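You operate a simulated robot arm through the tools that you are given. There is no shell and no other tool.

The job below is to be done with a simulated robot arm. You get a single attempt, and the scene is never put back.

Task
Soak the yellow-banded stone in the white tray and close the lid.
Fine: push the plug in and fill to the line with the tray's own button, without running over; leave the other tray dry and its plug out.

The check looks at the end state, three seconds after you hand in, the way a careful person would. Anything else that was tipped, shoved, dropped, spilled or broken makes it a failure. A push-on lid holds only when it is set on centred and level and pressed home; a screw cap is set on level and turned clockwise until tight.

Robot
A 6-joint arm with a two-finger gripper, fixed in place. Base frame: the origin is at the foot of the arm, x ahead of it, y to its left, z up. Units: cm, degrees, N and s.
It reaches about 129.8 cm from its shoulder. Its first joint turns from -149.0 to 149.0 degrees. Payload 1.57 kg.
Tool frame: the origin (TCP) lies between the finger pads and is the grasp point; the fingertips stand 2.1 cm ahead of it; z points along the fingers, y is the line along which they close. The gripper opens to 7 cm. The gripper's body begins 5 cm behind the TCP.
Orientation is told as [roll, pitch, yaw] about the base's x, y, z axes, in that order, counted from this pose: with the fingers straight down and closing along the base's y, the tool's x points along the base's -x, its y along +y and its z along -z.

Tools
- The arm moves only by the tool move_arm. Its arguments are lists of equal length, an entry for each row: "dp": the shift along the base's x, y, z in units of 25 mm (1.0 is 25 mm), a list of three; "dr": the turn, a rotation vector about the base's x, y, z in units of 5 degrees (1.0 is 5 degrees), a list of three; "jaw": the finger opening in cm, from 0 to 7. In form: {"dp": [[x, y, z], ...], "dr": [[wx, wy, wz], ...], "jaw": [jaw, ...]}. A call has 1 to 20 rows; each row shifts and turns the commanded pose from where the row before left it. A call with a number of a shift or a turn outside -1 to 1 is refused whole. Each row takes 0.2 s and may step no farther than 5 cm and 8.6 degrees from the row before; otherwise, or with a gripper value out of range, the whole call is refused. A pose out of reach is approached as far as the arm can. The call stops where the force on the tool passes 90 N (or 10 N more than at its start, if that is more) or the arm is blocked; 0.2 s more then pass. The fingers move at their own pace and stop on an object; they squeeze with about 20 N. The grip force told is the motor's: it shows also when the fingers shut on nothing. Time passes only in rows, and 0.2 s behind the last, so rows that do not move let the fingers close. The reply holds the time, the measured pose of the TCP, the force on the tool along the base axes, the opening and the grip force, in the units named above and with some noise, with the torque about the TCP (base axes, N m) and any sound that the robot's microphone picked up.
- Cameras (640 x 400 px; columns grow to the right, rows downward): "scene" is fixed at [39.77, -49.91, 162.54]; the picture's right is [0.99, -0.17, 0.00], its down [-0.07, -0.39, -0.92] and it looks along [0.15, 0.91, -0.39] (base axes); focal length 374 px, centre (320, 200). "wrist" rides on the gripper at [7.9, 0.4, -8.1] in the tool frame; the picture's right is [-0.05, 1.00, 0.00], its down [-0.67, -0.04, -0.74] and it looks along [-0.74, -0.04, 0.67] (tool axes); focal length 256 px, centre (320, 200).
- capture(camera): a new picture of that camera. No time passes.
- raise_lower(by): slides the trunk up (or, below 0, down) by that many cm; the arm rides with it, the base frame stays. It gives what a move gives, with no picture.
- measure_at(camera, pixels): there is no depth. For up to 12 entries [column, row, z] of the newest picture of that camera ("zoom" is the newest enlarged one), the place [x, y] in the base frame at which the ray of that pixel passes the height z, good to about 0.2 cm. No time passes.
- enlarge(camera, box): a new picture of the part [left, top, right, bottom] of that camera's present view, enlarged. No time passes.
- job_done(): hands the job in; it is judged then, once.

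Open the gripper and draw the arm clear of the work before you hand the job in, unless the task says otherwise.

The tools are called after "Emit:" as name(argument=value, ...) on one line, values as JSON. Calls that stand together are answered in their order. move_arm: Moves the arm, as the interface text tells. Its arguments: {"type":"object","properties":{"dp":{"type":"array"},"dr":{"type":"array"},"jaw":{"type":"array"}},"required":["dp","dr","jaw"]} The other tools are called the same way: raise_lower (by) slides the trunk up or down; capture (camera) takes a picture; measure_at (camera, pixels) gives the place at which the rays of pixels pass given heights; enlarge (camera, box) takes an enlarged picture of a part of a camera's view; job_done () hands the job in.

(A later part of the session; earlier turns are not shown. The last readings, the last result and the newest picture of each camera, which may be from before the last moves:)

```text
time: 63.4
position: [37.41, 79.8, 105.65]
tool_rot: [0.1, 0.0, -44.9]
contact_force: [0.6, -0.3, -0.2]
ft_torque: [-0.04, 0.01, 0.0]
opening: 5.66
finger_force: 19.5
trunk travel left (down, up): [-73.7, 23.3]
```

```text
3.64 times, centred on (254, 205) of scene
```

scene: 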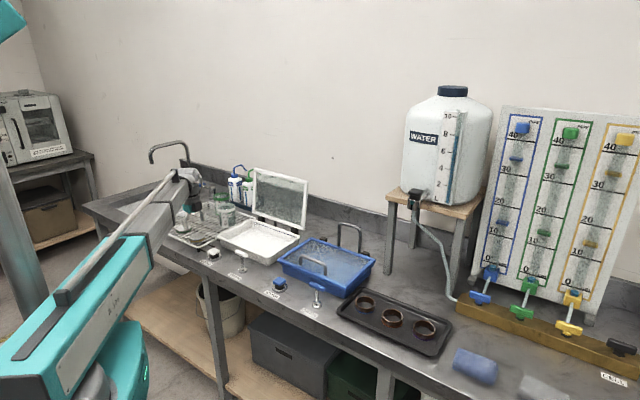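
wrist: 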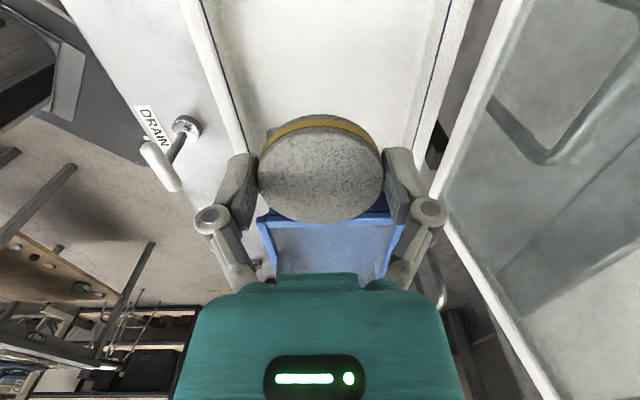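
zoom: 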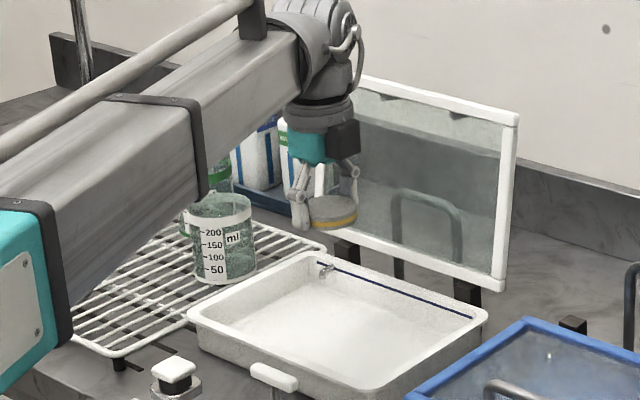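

The fill line runs around the tray's inner wall near the rim. The stone is above the tray centre; I lower 11.5 cm and then look.

Emit:
raise_lower(by=-11.5)

Emit:
capture(camera="wrist")

Emit:
enlarge(camera="scene", box=[205, 170, 309, 260])

```text
time: 64.9
position: [37.26, 79.75, 94.2]
tool_rot: [0.0, 0.0, -45.0]
contact_force: [-0.2, 1.0, -1.1]
ft_torque: [0.06, -0.04, -0.02]
opening: 5.65
finger_force: 20.1
trunk travel left (down, up): [-62.2, 34.8]
```

```text
taken
```

wrist: 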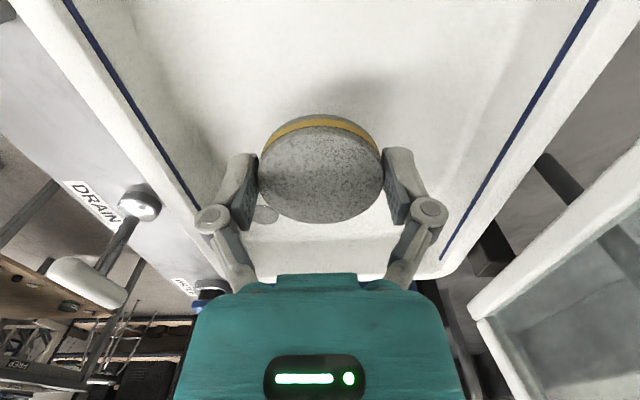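

```text
4.44 times, centred on (257, 215) of scene
```

zoom: 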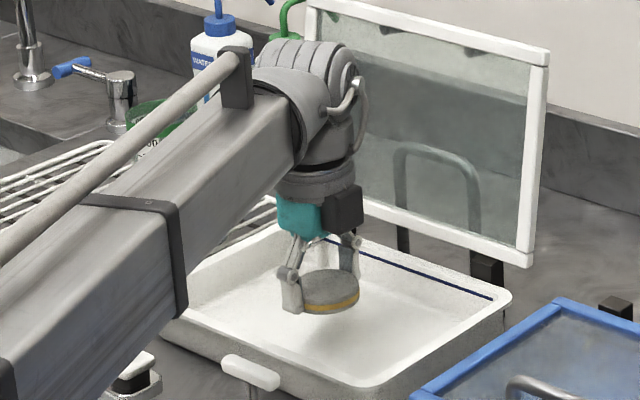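

Clear descent; the drain hole shows at wrist (265,213), beside the stone. I lower 2.5 cm, then in small steps until the floor is felt.

Emit:
measure_at(camera="wrist", pixels=[[265, 213, 88.5], [265, 213, 89.5], [265, 213, 90]])

Emit:
raise_lower(by=-2.5)

Emit:
raise_lower(by=-0.4)

Emit:
enlarge(camera="scene", box=[225, 200, 305, 250])

```text
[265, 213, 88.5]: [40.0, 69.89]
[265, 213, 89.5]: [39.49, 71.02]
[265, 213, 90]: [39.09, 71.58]
```

```text
time: 65.6
position: [37.28, 79.78, 91.61]
tool_rot: [0.0, 0.0, -45.0]
contact_force: [-1.0, -0.7, -0.7]
ft_torque: [0.03, 0.02, -0.01]
opening: 5.66
finger_force: 20.0
trunk travel left (down, up): [-59.7, 37.3]
```

```text
time: 66.1
position: [37.38, 79.83, 91.17]
tool_rot: [0.0, 0.0, -45.0]
contact_force: [-0.3, 0.4, -1.2]
ft_torque: [0.02, -0.03, -0.02]
opening: 5.67
finger_force: 19.3
trunk travel left (down, up): [-59.3, 37.7]
```

```text
8.00 times, centred on (265, 225) of scene
```

zoom: 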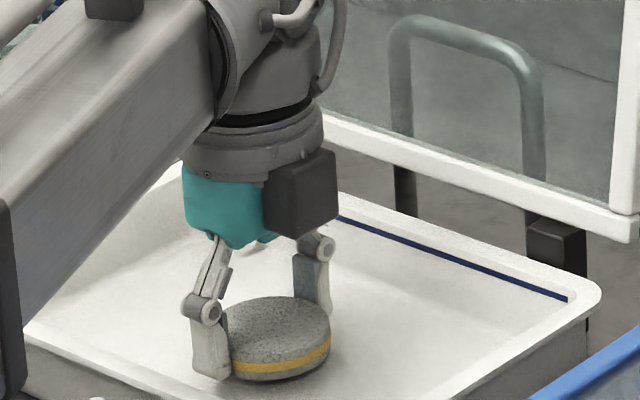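

Not yet touching (only the stone's weight). I lower further in 0.4 cm steps.

Emit:
raise_lower(by=-0.4)

Emit:
raise_lower(by=-0.3)

```text
time: 66.6
position: [37.35, 79.77, 90.76]
tool_rot: [-0.1, 0.1, -45.0]
contact_force: [0.3, 0.6, 0.2]
ft_torque: [-0.03, 0.01, -0.02]
opening: 5.67
finger_force: 19.8
trunk travel left (down, up): [-58.9, 38.1]
```

```text
time: 67.2
position: [37.38, 79.74, 90.56]
tool_rot: [0.0, -0.1, -45.0]
contact_force: [0.2, -0.6, 0.3]
ft_torque: [0.01, 0.02, -0.02]
opening: 5.64
finger_force: 19.9
trunk travel left (down, up): [-58.6, 38.4]
```

The weight has gone from the reading, so the stone is about at the floor. One more 0.2 cm to confirm.

Emit:
raise_lower(by=-0.2)

Emit:
enlarge(camera="scene", box=[225, 200, 305, 250])

```text
time: 67.7
position: [37.35, 79.86, 90.19]
tool_rot: [0.0, 0.0, -45.0]
contact_force: [0.3, 1.2, -1.5]
ft_torque: [-0.01, -0.03, 0.0]
opening: 5.65
finger_force: 20.3
trunk travel left (down, up): [-58.4, 38.6]
```

```text
8.00 times, centred on (265, 225) of scene
```

zoom: 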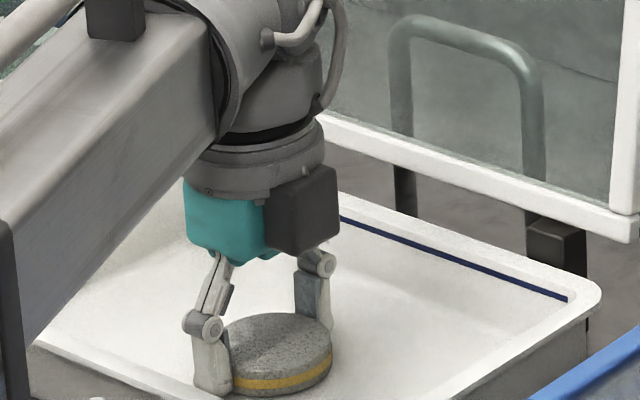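

Still the stone's weight on the tool (-1.5 N), so the floor is lower. I continue in 0.3 cm steps.

Emit:
raise_lower(by=-0.3)

Emit:
raise_lower(by=-0.3)

```text
time: 68.2
position: [37.37, 79.76, 90.12]
tool_rot: [0.1, 0.1, -45.0]
contact_force: [2.6, 4.7, 14.2]
ft_torque: [0.04, -0.08, 0.1]
opening: 5.69
finger_force: 20.1
trunk travel left (down, up): [-58.1, 38.9]
```

```text
time: 68.7
position: [37.45, 79.74, 89.93]
tool_rot: [0.3, 0.2, -45.0]
contact_force: [2.5, 9.6, 31.7]
ft_torque: [-0.03, 0.07, -0.05]
opening: 5.73
finger_force: 20.2
trunk travel left (down, up): [-57.8, 39.2]
```

Contact with the tray floor (32 N). I raise 0.45 cm to relieve it, then open the fingers gently.

Emit:
raise_lower(by=0.45)

Emit:
move_arm(dp=[[0, 0, 0], [0, 0, 0], [0, 0, 0]], dr=[[0, 0, 0], [0, 0, 0], [0, 0, 0]], jaw=[5.8, 6.3, 7])

Emit:
raise_lower(by=5)

Emit:
capture(camera="wrist")

Emit:
enlarge(camera="scene", box=[215, 190, 311, 260])

```text
time: 69.2
position: [37.33, 79.77, 90.12]
tool_rot: [-0.2, 0.0, -45.0]
contact_force: [0.5, 0.4, 0.1]
ft_torque: [-0.02, -0.01, 0.02]
opening: 5.65
finger_force: 20.3
trunk travel left (down, up): [-58.3, 38.7]
```

```text
time: 70.0
position: [37.37, 79.81, 90.25]
tool_rot: [-0.1, 0.0, -45.0]
contact_force: [0.4, -1.0, -1.2]
ft_torque: [-0.02, -0.03, -0.01]
opening: 6.99
finger_force: 0.1
trunk travel left (down, up): [-58.3, 38.7]
```

```text
time: 71.0
position: [37.38, 79.78, 95.09]
tool_rot: [0.0, 0.0, -45.0]
contact_force: [0.2, 0.9, 0.3]
ft_torque: [0.0, -0.01, 0.0]
opening: 6.99
finger_force: 0.0
trunk travel left (down, up): [-63.3, 33.7]
```

```text
taken
```

wrist: 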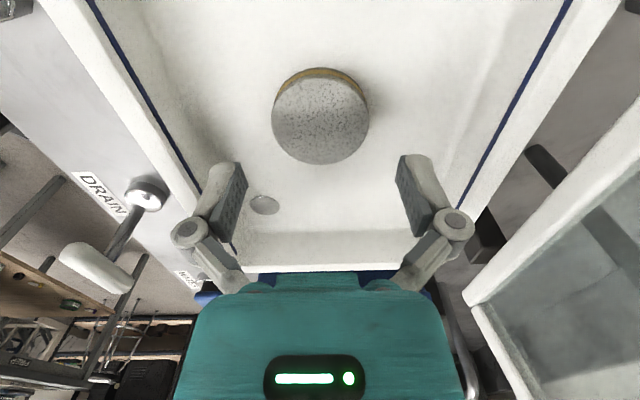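

```text
5.71 times, centred on (263, 225) of scene
```

zoom: 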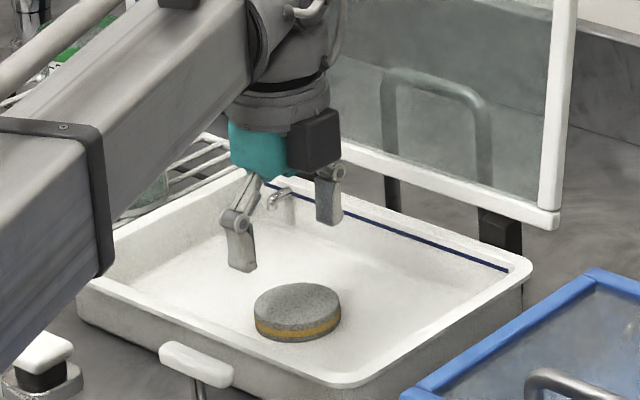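

The stone lies flat in the white tray, clear of the drain hole at wrist (265,205). Next the plug: I raise 8 cm and move toward the white DRAIN T-handle at about (31.5, 63.8), closing the fingers.

Emit:
raise_lower(by=9)

Emit:
move_arm(dp=[[-0.34, -0.92, 0], [-0.34, -0.92, 0], [-0.34, -0.92, 0], [-0.34, -0.92, 0], [-0.34, -0.92, 0], [-0.34, -0.92, 0], [-0.34, -0.92, 0]], dr=[[0, 0, 0], [0, 0, 0], [0, 0, 0], [0, 0, 0], [0, 0, 0], [0, 0, 0], [0, 0, 0]], jaw=[5, 3, 1, 0, 0, 0, 0])

Emit:
capture(camera="wrist")

Emit:
enlarge(camera="scene", box=[200, 210, 296, 280])

```text
time: 72.2
position: [37.37, 79.82, 104.17]
tool_rot: [0.0, 0.1, -45.0]
contact_force: [0.4, 0.4, 0.3]
ft_torque: [0.01, 0.02, 0.01]
opening: 7.02
finger_force: 0.2
trunk travel left (down, up): [-72.3, 24.7]
```

```text
time: 73.8
position: [31.22, 63.49, 104.14]
tool_rot: [0.1, -0.1, -44.9]
contact_force: [-0.2, 1.0, 0.6]
ft_torque: [0.0, -0.02, 0.01]
opening: 0.02
finger_force: 20.0
trunk travel left (down, up): [-72.3, 24.7]
```

```text
taken
```

wrist: 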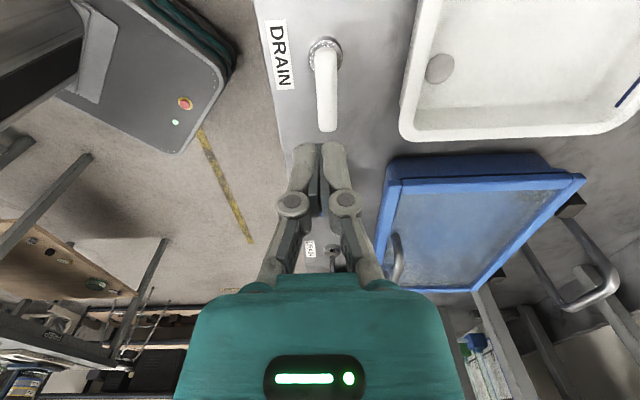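

```text
5.71 times, centred on (248, 245) of scene
```

zoom: 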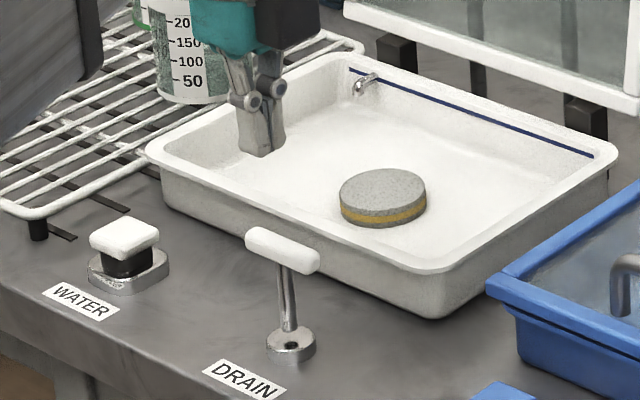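

The crossbar lies along the bench direction, in the wrist view from (325,60) to (327,132), stem base at (325,50). I measure its centre.

Emit:
measure_at(camera="wrist", pixels=[[326, 97, 95], [325, 50, 88], [325, 62, 95], [327, 132, 95], [326, 97, 94], [326, 97, 96]])

Emit:
measure_at(camera="zoom", pixels=[[282, 248, 94], [282, 248, 95], [282, 248, 96], [290, 345, 88.5], [290, 345, 89.5]])

Emit:
enlarge(camera="wrist", box=[250, 0, 410, 150])

```text
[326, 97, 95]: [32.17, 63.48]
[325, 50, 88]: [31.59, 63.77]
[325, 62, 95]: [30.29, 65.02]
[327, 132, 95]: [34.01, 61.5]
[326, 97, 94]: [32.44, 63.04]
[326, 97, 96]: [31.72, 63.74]
```

```text
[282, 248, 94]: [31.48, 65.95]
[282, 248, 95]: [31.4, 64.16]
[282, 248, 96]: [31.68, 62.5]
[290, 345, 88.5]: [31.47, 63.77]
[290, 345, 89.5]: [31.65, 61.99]
```

```text
2.67 times, centred on (330, 75) of wrist
```

zoom: 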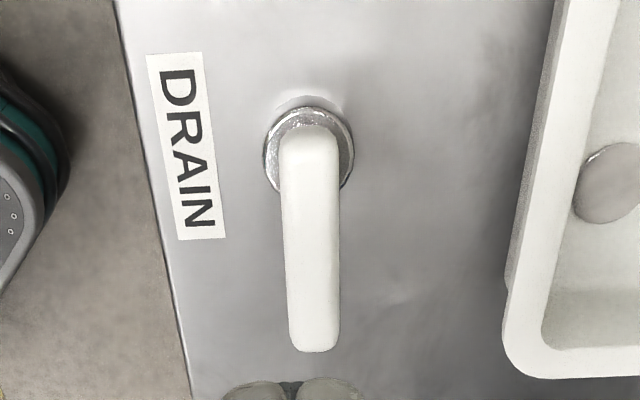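

The crossbar centre and stem are at (31.55, 63.85). I shift 0.3 cm onto it and lower toward the handle's top (z ≈ 95.5) in stages.

Emit:
move_arm(dp=[[0.13, 0.14, 0], [0, 0, 0]], dr=[[0, 0, 0], [0, 0, 0]], jaw=[0, 0])

Emit:
raise_lower(by=-5.5)

Emit:
capture(camera="wrist")

Emit:
enlarge(camera="scene", box=[210, 225, 290, 285])

```text
time: 74.4
position: [31.8, 63.95, 103.96]
tool_rot: [0.0, 0.0, -45.0]
contact_force: [-0.5, 0.7, 0.2]
ft_torque: [0.0, 0.0, -0.02]
opening: 0.02
finger_force: 20.7
trunk travel left (down, up): [-72.3, 24.7]
```

```text
time: 75.4
position: [31.53, 64.06, 98.56]
tool_rot: [-0.1, 0.0, -44.9]
contact_force: [0.0, -0.1, -0.8]
ft_torque: [-0.01, -0.01, -0.02]
opening: 0.02
finger_force: 20.4
trunk travel left (down, up): [-66.8, 30.2]
```

```text
taken
```

wrist: 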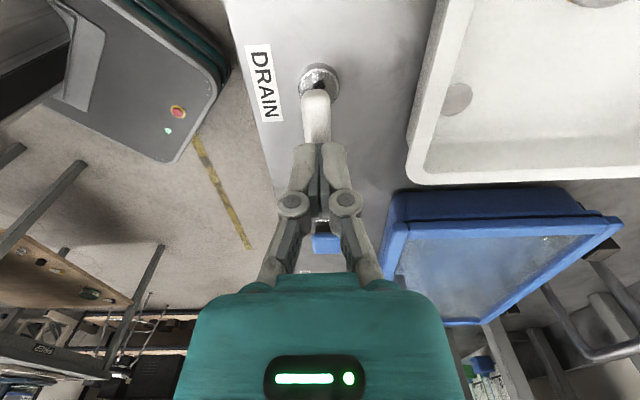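

```text
6.67 times, centred on (250, 255) of scene
```

zoom: 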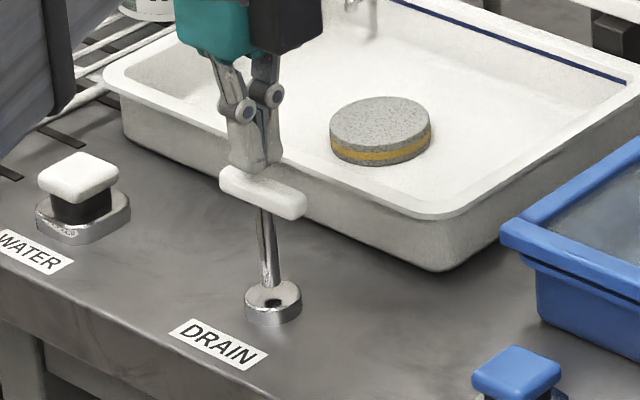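

The closed fingertips are right above the crossbar. I press down in 1 cm steps, watching the force.

Emit:
raise_lower(by=-1)

Emit:
raise_lower(by=-1)

Emit:
enlarge(camera="scene", box=[210, 225, 290, 285])

```text
time: 76.0
position: [31.68, 64.03, 97.66]
tool_rot: [0.0, 0.0, -45.0]
contact_force: [0.5, 0.6, 1.1]
ft_torque: [-0.02, 0.02, -0.02]
opening: 0.01
finger_force: 28.7
trunk travel left (down, up): [-65.8, 31.2]
```

```text
time: 76.5
position: [31.62, 63.98, 96.59]
tool_rot: [0.0, 0.0, -45.1]
contact_force: [-0.1, -0.4, 0.2]
ft_torque: [0.01, 0.02, 0.01]
opening: 0.0
finger_force: 28.8
trunk travel left (down, up): [-64.8, 32.2]
```

```text
6.67 times, centred on (250, 255) of scene
```

zoom: 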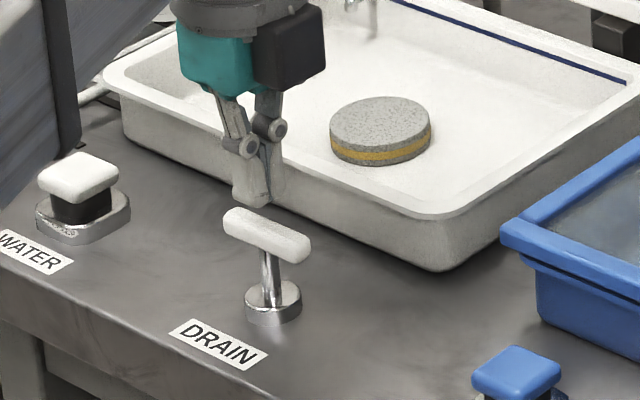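

The crossbar has gone down with the push (now lower by about 2 cm, stem shorter). I keep pressing down in steps until it bottoms out.

Emit:
raise_lower(by=-1)

Emit:
raise_lower(by=-1)

Emit:
enlarge(camera="scene", box=[210, 225, 290, 285])

```text
time: 77.1
position: [31.72, 64.03, 95.64]
tool_rot: [0.0, 0.0, -45.0]
contact_force: [0.4, -0.8, -0.8]
ft_torque: [-0.01, 0.0, -0.02]
opening: 0.0
finger_force: 28.7
trunk travel left (down, up): [-63.8, 33.2]
```

```text
time: 77.7
position: [31.63, 64.06, 95.09]
tool_rot: [0.4, 0.2, -45.0]
contact_force: [11.3, 20.2, 72.5]
ft_torque: [0.29, -0.11, 0.01]
opening: 0.58
finger_force: 28.8
trunk travel left (down, up): [-62.8, 34.2]
```

```text
6.67 times, centred on (250, 255) of scene
```

zoom: 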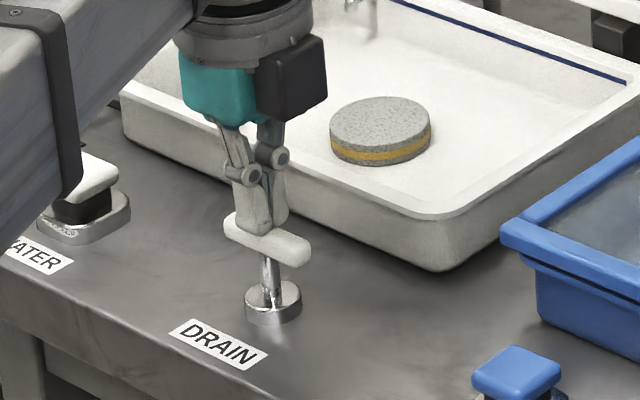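

The handle resists now at 72 N, so it is home. I back off upward right away and compare it with the picture before.

Emit:
raise_lower(by=1.5)

Emit:
raise_lower(by=7)

Emit:
capture(camera="wrist")

Emit:
enlarge(camera="wrist", box=[250, 0, 490, 150])

Emit:
enlarge(camera="scene", box=[210, 225, 338, 325])

```text
time: 78.3
position: [31.65, 63.98, 96.17]
tool_rot: [0.0, 0.1, -45.0]
contact_force: [-0.7, 0.5, -0.2]
ft_torque: [-0.04, 0.01, -0.01]
opening: 0.0
finger_force: 28.6
trunk travel left (down, up): [-64.3, 32.7]
```

```text
time: 79.4
position: [31.81, 64.02, 103.03]
tool_rot: [-0.1, 0.0, -45.0]
contact_force: [0.3, 0.0, 0.0]
ft_torque: [0.01, -0.02, -0.02]
opening: 0.0
finger_force: 28.7
trunk travel left (down, up): [-71.3, 25.7]
```

```text
taken
```

wrist: 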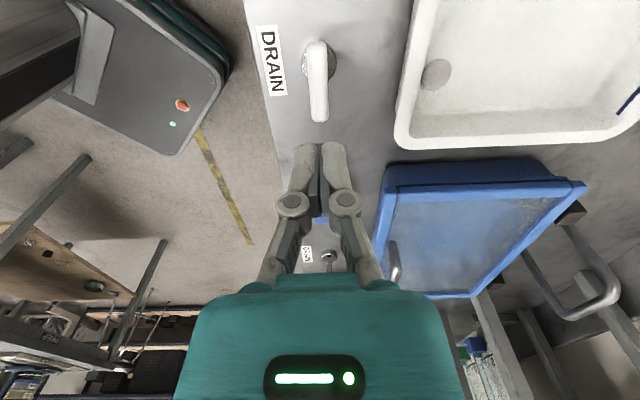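

```text
2.67 times, centred on (370, 75) of wrist
```

zoom: 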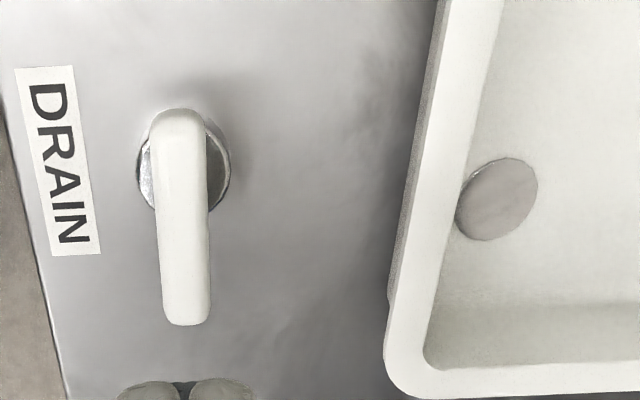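

```text
4.00 times, centred on (274, 275) of scene
```

zoom: 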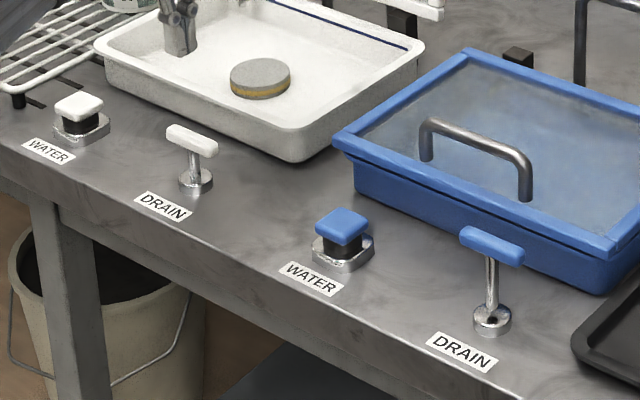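

The white T-handle is now clearly shorter than the blue one and stays down. Now I move with closed fingers over the white WATER button at (21.1, 74.5).

Emit:
move_arm(dp=[[-0.713, 0.7, 0], [-0.713, 0.7, 0], [-0.713, 0.7, 0], [-0.713, 0.7, 0], [-0.713, 0.7, 0], [-0.713, 0.7, 0]], dr=[[0, 0, 0], [0, 0, 0], [0, 0, 0], [0, 0, 0], [0, 0, 0], [0, 0, 0]], jaw=[0, 0, 0, 0, 0, 0])

Emit:
capture(camera="wrist")

Emit:
capture(camera="scene")

Emit:
enlarge(camera="scene", box=[190, 200, 310, 275])

```text
time: 80.8
position: [20.87, 74.53, 103.12]
tool_rot: [0.0, 0.1, -45.0]
contact_force: [0.4, -0.2, 0.7]
ft_torque: [-0.02, -0.01, -0.01]
opening: 0.0
finger_force: 28.7
trunk travel left (down, up): [-71.3, 25.7]
```

```text
taken
```

wrist: 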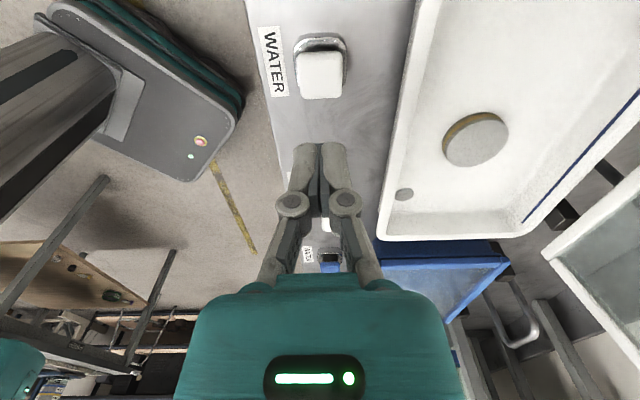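

```text
taken
```

scene: 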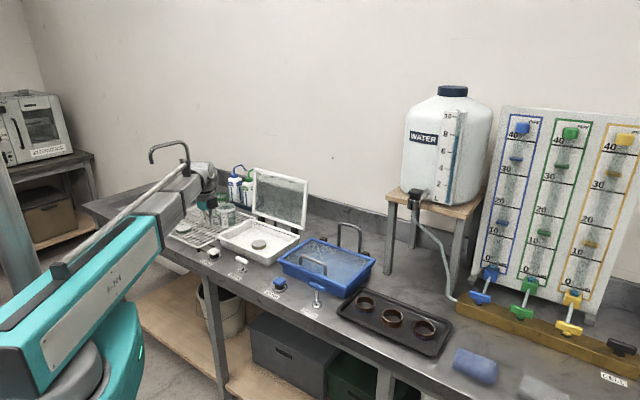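

```text
5.33 times, centred on (250, 238) of scene
```

zoom: 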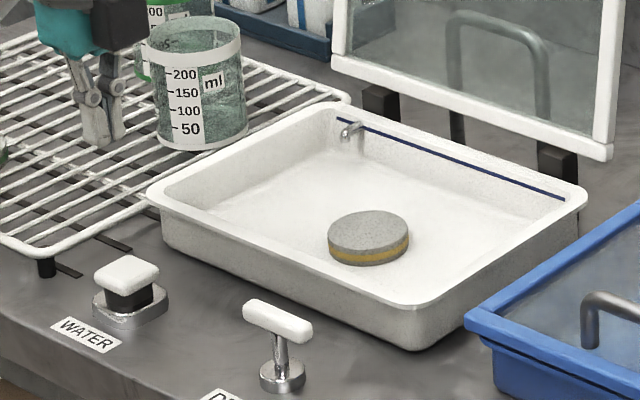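

I measure the button cap's centre at wrist (321,75) before pressing.

Emit:
measure_at(camera="wrist", pixels=[[321, 75, 90.5], [321, 75, 91], [321, 75, 91.5]])

Emit:
measure_at(camera="zoom", pixels=[[127, 271, 90.5], [127, 271, 91], [127, 271, 91.5]])

```text
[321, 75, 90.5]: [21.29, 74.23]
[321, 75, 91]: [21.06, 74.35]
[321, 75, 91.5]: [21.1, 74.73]
```

```text
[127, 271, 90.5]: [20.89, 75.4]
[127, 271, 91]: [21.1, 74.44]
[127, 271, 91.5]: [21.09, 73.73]
```

Button cap top is (21.1, 74.4, 91.0). I shift slightly and lower to just above it.

Emit:
move_arm(dp=[[0.09, -0.03, 0]], dr=[[0, 0, 0]], jaw=[0])

Emit:
raise_lower(by=-8.8)

Emit:
enlarge(camera="scene", box=[190, 200, 310, 275])

Emit:
capture(camera="wrist")

```text
time: 81.2
position: [21.13, 74.33, 103.1]
tool_rot: [0.0, 0.0, -45.0]
contact_force: [0.2, 0.4, -0.2]
ft_torque: [0.01, -0.03, -0.02]
opening: 0.0
finger_force: 28.8
trunk travel left (down, up): [-71.3, 25.7]
```

```text
time: 82.4
position: [21.21, 74.35, 94.39]
tool_rot: [0.1, 0.0, -45.0]
contact_force: [-0.4, 0.4, 0.4]
ft_torque: [0.0, 0.03, -0.01]
opening: 0.02
finger_force: 28.4
trunk travel left (down, up): [-62.5, 34.5]
```

```text
5.33 times, centred on (250, 238) of scene
```

zoom: 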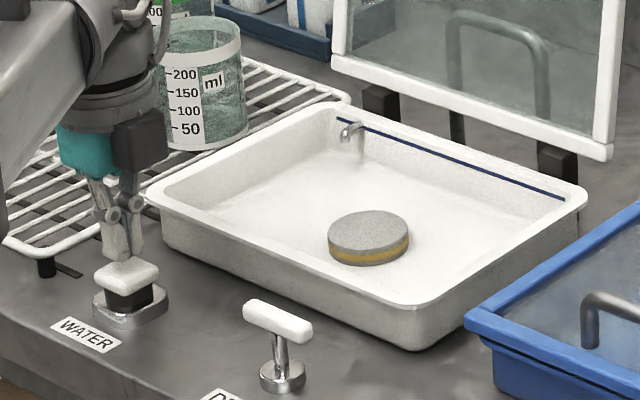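

```text
taken
```

wrist: 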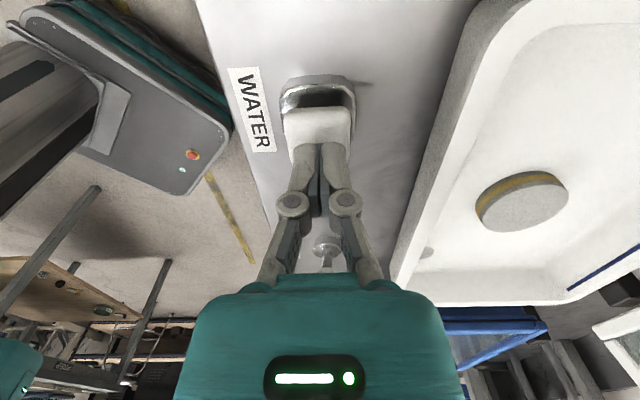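

The gripper is right above the cap and the tray interior is in view. I zoom on the spigot to see whether water already runs before pressing.

Emit:
enlarge(camera="scene", box=[236, 210, 300, 250])

Emit:
enlarge(camera="scene", box=[195, 225, 259, 265])

```text
10.00 times, centred on (268, 230) of scene
```

zoom: 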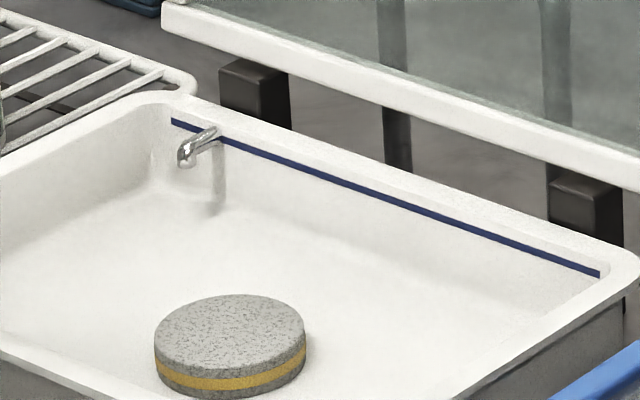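

```text
10.00 times, centred on (227, 245) of scene
```

zoom: 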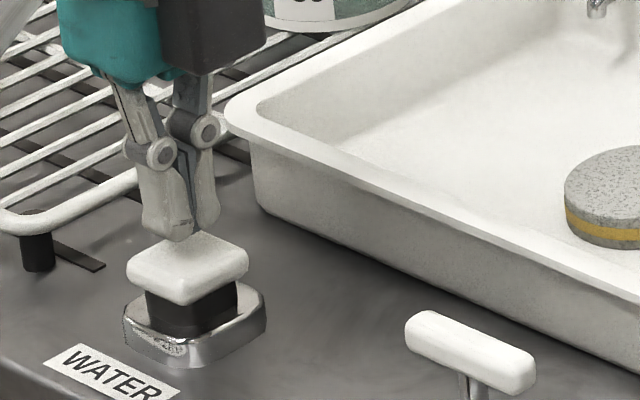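

No water yet, the spigot is dry. I press down: 1.2 cm to contact, then a bit more, reading force and sound.

Emit:
raise_lower(by=-1.2)

Emit:
raise_lower(by=-0.3)

Emit:
enlarge(camera="scene", box=[195, 210, 291, 270])

```text
time: 83.0
position: [21.13, 74.26, 93.14]
tool_rot: [-0.1, 0.0, -45.0]
contact_force: [-0.1, 1.4, 2.4]
ft_torque: [-0.01, -0.03, -0.02]
opening: 0.62
finger_force: 28.6
trunk travel left (down, up): [-61.3, 35.7]
```

```text
time: 83.6
position: [21.18, 74.27, 92.88]
tool_rot: [0.0, -0.1, -45.0]
contact_force: [0.2, 1.2, 3.8]
ft_torque: [-0.02, -0.01, 0.0]
opening: 0.6
finger_force: 28.2
trunk travel left (down, up): [-61.0, 36.0]
heard: click
```

```text
6.67 times, centred on (243, 240) of scene
```

zoom: 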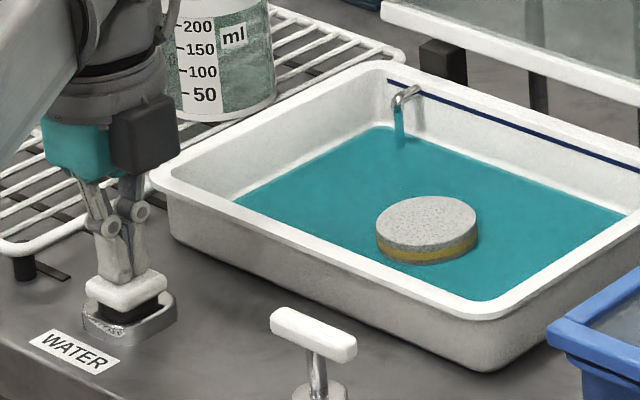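

A click: water is running and the level is already near half the stone's height. I release the button now by raising 0.6 cm and check whether the flow stops.

Emit:
raise_lower(by=0.6)

Emit:
enlarge(camera="scene", box=[195, 210, 291, 270])

```text
time: 84.1
position: [21.2, 74.42, 93.42]
tool_rot: [0.0, 0.0, -45.0]
contact_force: [0.0, -0.2, -0.2]
ft_torque: [0.02, 0.0, 0.01]
opening: 0.0
finger_force: 28.7
trunk travel left (down, up): [-61.6, 35.4]
```

```text
6.67 times, centred on (243, 240) of scene
```

zoom: 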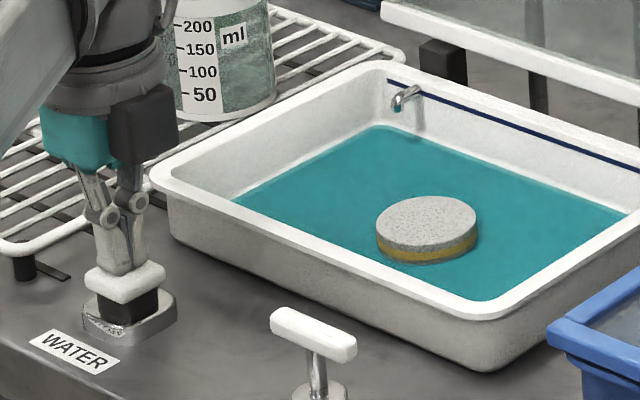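

The flow stopped on release (momentary button) and the level holds, well below the line. I measure line and water edge against the back wall to know how much is missing.

Emit:
measure_at(camera="zoom", pixels=[[500, 116, 92], [500, 116, 92.5], [500, 116, 93], [500, 167, 88.5], [500, 167, 89], [500, 167, 89.5], [500, 167, 90], [500, 107, 93], [500, 107, 93.5], [500, 107, 94]])

Emit:
enlarge(camera="scene", box=[250, 212, 306, 247])

Emit:
capture(camera="wrist")

```text
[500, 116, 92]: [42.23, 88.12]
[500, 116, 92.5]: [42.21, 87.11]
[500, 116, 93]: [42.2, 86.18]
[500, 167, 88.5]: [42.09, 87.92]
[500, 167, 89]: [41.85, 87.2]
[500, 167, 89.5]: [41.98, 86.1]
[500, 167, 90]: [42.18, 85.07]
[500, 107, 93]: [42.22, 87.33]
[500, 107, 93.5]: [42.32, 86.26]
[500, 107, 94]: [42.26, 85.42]
```

```text
11.43 times, centred on (278, 230) of scene
```

zoom: 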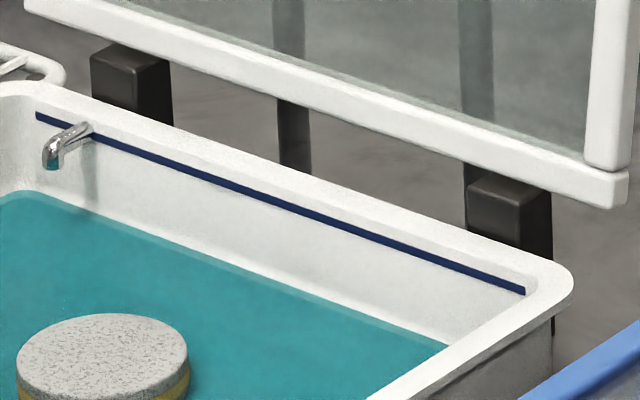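

```text
taken
```

wrist: 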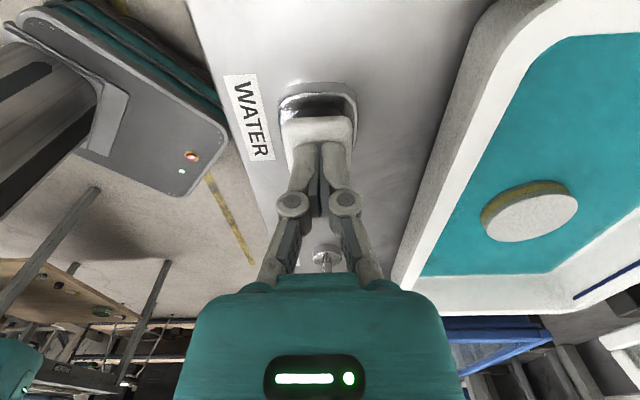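

About 3.4 cm is still missing up to the line, and time only passes in calls, so I can watch while holding. I press again by 0.6 cm.

Emit:
raise_lower(by=-0.6)

Emit:
enlarge(camera="scene", box=[250, 212, 306, 247])

```text
time: 84.7
position: [21.13, 74.45, 92.88]
tool_rot: [0.1, -0.1, -45.0]
contact_force: [-0.6, -0.2, 4.7]
ft_torque: [0.04, 0.0, -0.02]
opening: 0.61
finger_force: 29.0
trunk travel left (down, up): [-61.0, 36.0]
heard: click
```

```text
11.43 times, centred on (278, 230) of scene
```

zoom: 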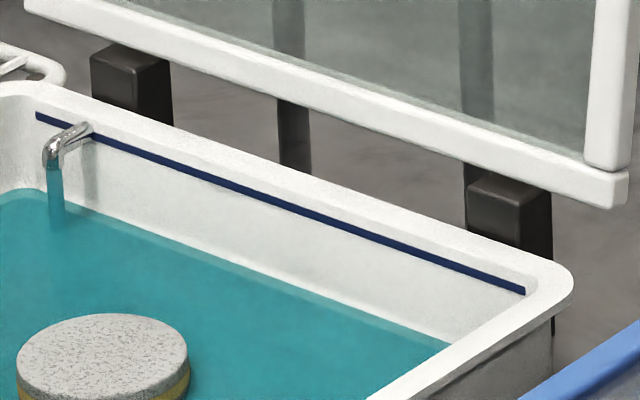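

The level moved only slightly this time. I hold for 1 s more and compare.

Emit:
move_arm(dp=[[0, 0, 0], [0, 0, 0], [0, 0, 0], [0, 0, 0]], dr=[[0, 0, 0], [0, 0, 0], [0, 0, 0], [0, 0, 0]], jaw=[0, 0, 0, 0])

Emit:
enlarge(camera="scene", box=[250, 212, 306, 247])

```text
time: 85.7
position: [21.09, 74.41, 92.81]
tool_rot: [0.0, -0.1, -45.0]
contact_force: [0.3, 1.2, 4.7]
ft_torque: [0.03, -0.02, 0.03]
opening: 0.6
finger_force: 28.6
trunk travel left (down, up): [-61.0, 36.0]
```

```text
11.43 times, centred on (278, 230) of scene
```

zoom: 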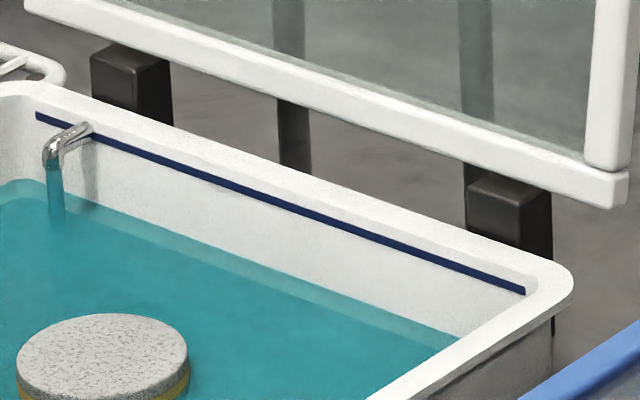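

The level is rising at about 0.4-0.5 cm/s with about 2.5 cm left. I hold for 2 s more.

Emit:
move_arm(dp=[[0, 0, 0], [0, 0, 0], [0, 0, 0], [0, 0, 0], [0, 0, 0], [0, 0, 0], [0, 0, 0], [0, 0, 0], [0, 0, 0]], dr=[[0, 0, 0], [0, 0, 0], [0, 0, 0], [0, 0, 0], [0, 0, 0], [0, 0, 0], [0, 0, 0], [0, 0, 0], [0, 0, 0]], jaw=[0, 0, 0, 0, 0, 0, 0, 0, 0])

Emit:
enlarge(camera="scene", box=[250, 212, 306, 247])

```text
time: 87.7
position: [21.2, 74.41, 92.94]
tool_rot: [-0.1, 0.1, -45.0]
contact_force: [-0.4, 0.6, 3.7]
ft_torque: [-0.01, 0.01, -0.03]
opening: 0.58
finger_force: 28.7
trunk travel left (down, up): [-61.0, 36.0]
```

```text
11.43 times, centred on (278, 230) of scene
```

zoom: 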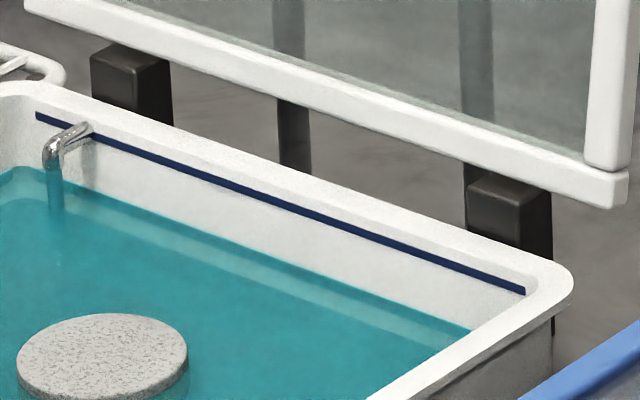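

The edge rose about 12 zoom pixels in 2 s; about 55 remain to the line. I hold 4 s more.

Emit:
move_arm(dp=[[0, 0, 0], [0, 0, 0], [0, 0, 0], [0, 0, 0], [0, 0, 0], [0, 0, 0], [0, 0, 0], [0, 0, 0], [0, 0, 0], [0, 0, 0], [0, 0, 0], [0, 0, 0], [0, 0, 0], [0, 0, 0], [0, 0, 0], [0, 0, 0], [0, 0, 0], [0, 0, 0], [0, 0, 0]], dr=[[0, 0, 0], [0, 0, 0], [0, 0, 0], [0, 0, 0], [0, 0, 0], [0, 0, 0], [0, 0, 0], [0, 0, 0], [0, 0, 0], [0, 0, 0], [0, 0, 0], [0, 0, 0], [0, 0, 0], [0, 0, 0], [0, 0, 0], [0, 0, 0], [0, 0, 0], [0, 0, 0], [0, 0, 0]], jaw=[0, 0, 0, 0, 0, 0, 0, 0, 0, 0, 0, 0, 0, 0, 0, 0, 0, 0, 0])

Emit:
enlarge(camera="scene", box=[250, 212, 306, 247])

```text
time: 91.7
position: [21.16, 74.42, 92.87]
tool_rot: [0.0, 0.1, -44.9]
contact_force: [-0.6, -0.1, 4.0]
ft_torque: [-0.01, 0.0, 0.01]
opening: 0.6
finger_force: 28.6
trunk travel left (down, up): [-61.0, 36.0]
```

```text
11.43 times, centred on (278, 230) of scene
```

zoom: 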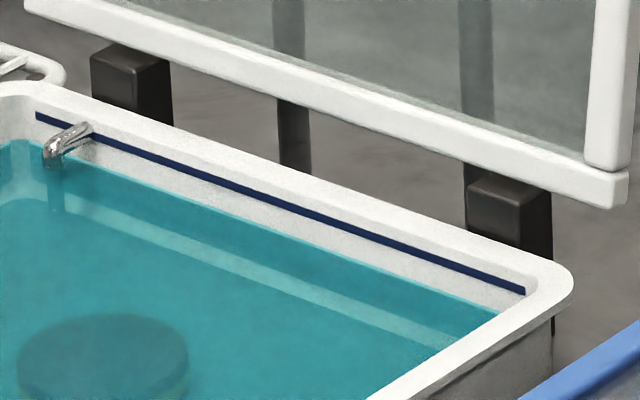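

The stone is now submerged; the edge is about 24 px below the line's middle, rising about 7.7 px/s. I hold 2 s more.

Emit:
move_arm(dp=[[0, 0, 0], [0, 0, 0], [0, 0, 0], [0, 0, 0], [0, 0, 0], [0, 0, 0], [0, 0, 0], [0, 0, 0], [0, 0, 0]], dr=[[0, 0, 0], [0, 0, 0], [0, 0, 0], [0, 0, 0], [0, 0, 0], [0, 0, 0], [0, 0, 0], [0, 0, 0], [0, 0, 0]], jaw=[0, 0, 0, 0, 0, 0, 0, 0, 0])

Emit:
enlarge(camera="scene", box=[250, 212, 306, 247])

```text
time: 93.7
position: [21.24, 74.33, 92.93]
tool_rot: [0.1, 0.1, -45.0]
contact_force: [-0.6, 0.2, 4.8]
ft_torque: [0.02, -0.03, -0.01]
opening: 0.63
finger_force: 28.7
trunk travel left (down, up): [-61.0, 36.0]
```

```text
11.43 times, centred on (278, 230) of scene
```

zoom: 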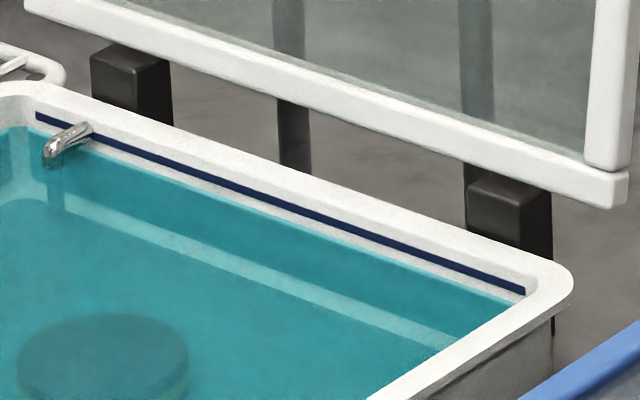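

About 12 px below the line's middle now. I hold 1 s more and zoom closer.

Emit:
move_arm(dp=[[0, 0, 0], [0, 0, 0], [0, 0, 0], [0, 0, 0]], dr=[[0, 0, 0], [0, 0, 0], [0, 0, 0], [0, 0, 0]], jaw=[0, 0, 0, 0])

Emit:
enlarge(camera="scene", box=[264, 220, 296, 240])

Emit:
enlarge(camera="scene", box=[250, 212, 306, 247])

```text
time: 94.7
position: [21.26, 74.33, 92.85]
tool_rot: [0.0, 0.1, -44.9]
contact_force: [-0.4, 1.0, 4.0]
ft_torque: [0.0, -0.02, -0.01]
opening: 0.6
finger_force: 28.0
trunk travel left (down, up): [-61.0, 36.0]
```

```text
16.00 times, centred on (280, 230) of scene
```

zoom: 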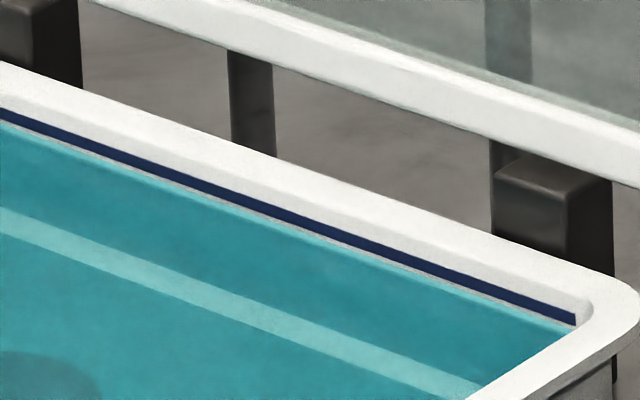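

```text
11.43 times, centred on (278, 230) of scene
```

zoom: 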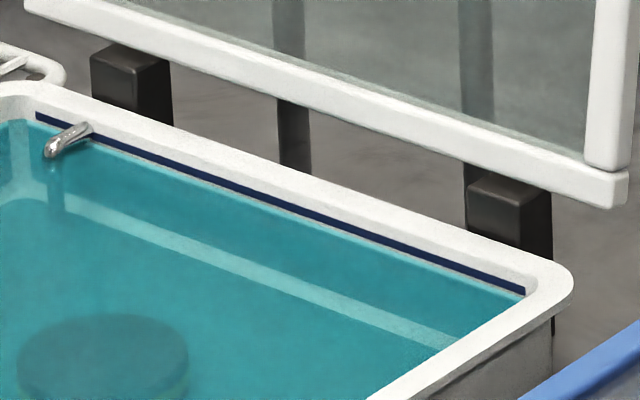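

The water is just under the line's lower edge (16x zoom: edge 235, line 215-231 at column 300). I hold 1 s more, then release by raising.

Emit:
move_arm(dp=[[0, 0, 0], [0, 0, 0], [0, 0, 0], [0, 0, 0]], dr=[[0, 0, 0], [0, 0, 0], [0, 0, 0], [0, 0, 0]], jaw=[0, 0, 0, 0])

Emit:
enlarge(camera="scene", box=[264, 220, 296, 240])

```text
time: 95.7
position: [21.14, 74.41, 92.82]
tool_rot: [0.0, 0.1, -45.0]
contact_force: [-0.8, 0.5, 3.2]
ft_torque: [-0.04, 0.0, -0.04]
opening: 0.59
finger_force: 27.9
trunk travel left (down, up): [-61.0, 36.0]
```

```text
16.00 times, centred on (280, 230) of scene
```

zoom: 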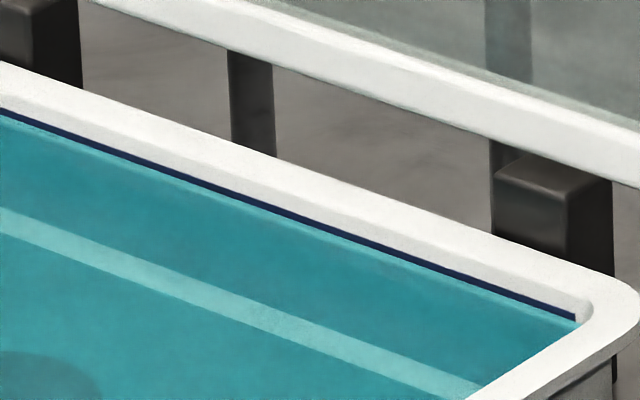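

The water now covers the lower half of the line - exactly at the line. I release the button immediately by raising.

Emit:
raise_lower(by=3)

Emit:
enlarge(camera="scene", box=[264, 220, 296, 240])

Emit:
enlarge(camera="scene", box=[190, 205, 310, 280])

```text
time: 96.4
position: [21.23, 74.39, 95.83]
tool_rot: [0.0, -0.1, -45.0]
contact_force: [-0.3, 0.0, -0.1]
ft_torque: [-0.01, -0.05, -0.01]
opening: 0.0
finger_force: 28.4
trunk travel left (down, up): [-64.0, 33.0]
```

```text
16.00 times, centred on (280, 230) of scene
```

zoom: 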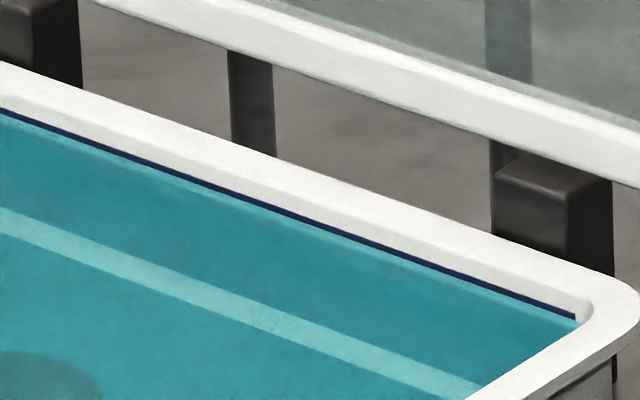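

```text
5.33 times, centred on (250, 242) of scene
```

zoom: 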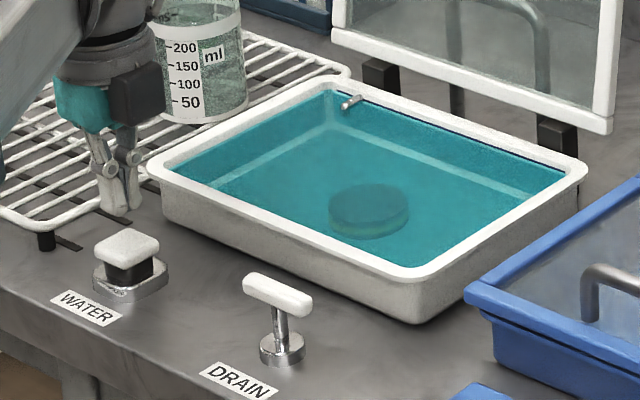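

The level sits on the line and the stone is submerged. Now the lid: I raise 26 cm and go back over the handle at (50.25, 92.95) with the jaws at 1.8 cm.

Emit:
raise_lower(by=26)

Emit:
move_arm(dp=[[0.97, 0.62, 0], [0.97, 0.62, 0], [0.97, 0.62, 0], [0.97, 0.62, 0], [0.97, 0.62, 0], [0.97, 0.62, 0], [0.97, 0.62, 0], [0.97, 0.62, 0], [0.97, 0.62, 0], [0.97, 0.62, 0], [0.97, 0.62, 0], [0.93, 0.604, 0]], dr=[[0, 0, 0], [0, 0, 0], [0, 0, 0], [0, 0, 0], [0, 0, 0], [0, 0, 0], [0, 0, 0], [0, 0, 0], [0, 0, 0], [0, 0, 0], [0, 0, 0], [0, 0, 0]], jaw=[1.8, 1.8, 1.8, 1.8, 1.8, 1.8, 1.8, 1.8, 1.8, 1.8, 1.8, 1.8])

Emit:
capture(camera="wrist")

Emit:
enlarge(camera="scene", box=[180, 110, 340, 260])

Emit:
enlarge(camera="scene", box=[264, 220, 296, 240])

```text
time: 99.1
position: [21.16, 74.38, 121.78]
tool_rot: [0.0, 0.0, -45.0]
contact_force: [0.4, -0.5, 0.6]
ft_torque: [-0.02, 0.0, -0.01]
opening: 0.0
finger_force: 28.6
trunk travel left (down, up): [-90.0, 7.0]
```

```text
time: 101.7
position: [50.08, 93.08, 121.83]
tool_rot: [0.0, 0.0, -44.8]
contact_force: [-0.1, -0.2, 0.0]
ft_torque: [0.0, -0.01, -0.03]
opening: 1.82
finger_force: 0.0
trunk travel left (down, up): [-90.0, 7.0]
```

```text
taken
```

wrist: 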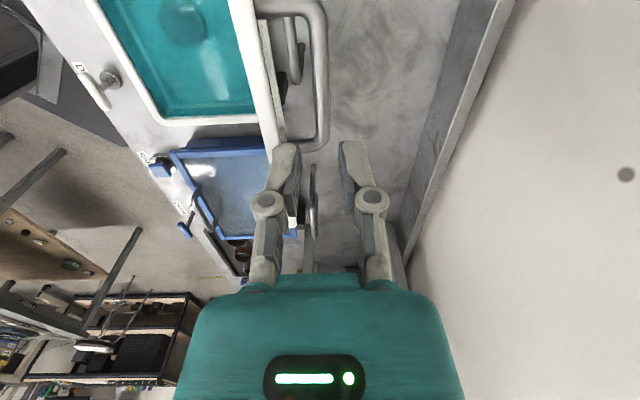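

```text
2.67 times, centred on (260, 185) of scene
```

zoom: 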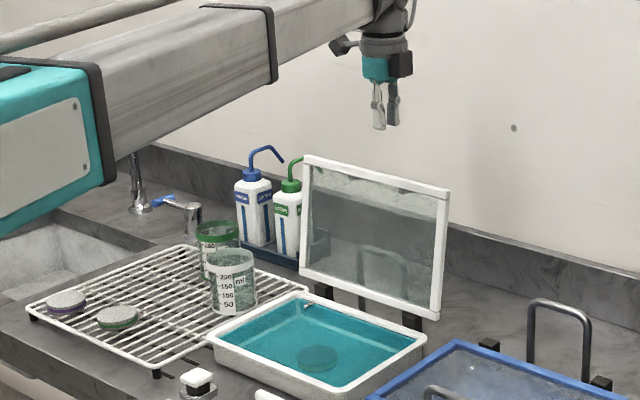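

```text
16.00 times, centred on (280, 230) of scene
```

zoom: 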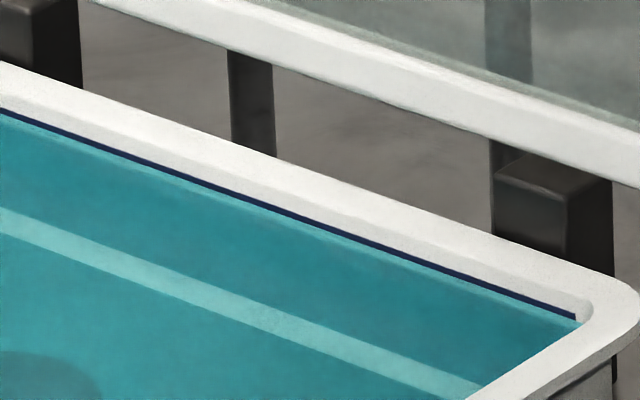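

The level has not changed over five seconds, so the plug holds. The handle bar lies on column ~321, straight below the jaws; I lower 8 cm and check.

Emit:
raise_lower(by=-8)

Emit:
capture(camera="wrist")

```text
time: 102.8
position: [49.99, 93.1, 113.87]
tool_rot: [0.0, 0.0, -44.9]
contact_force: [-0.2, 0.3, 0.0]
ft_torque: [0.0, 0.0, 0.0]
opening: 1.8
finger_force: 0.0
trunk travel left (down, up): [-82.0, 15.0]
```

```text
taken
```

wrist: 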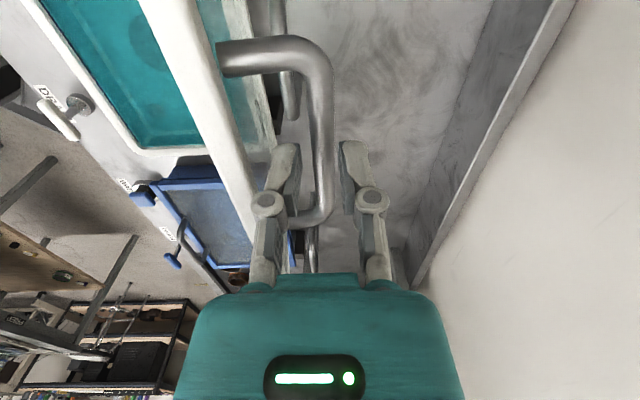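

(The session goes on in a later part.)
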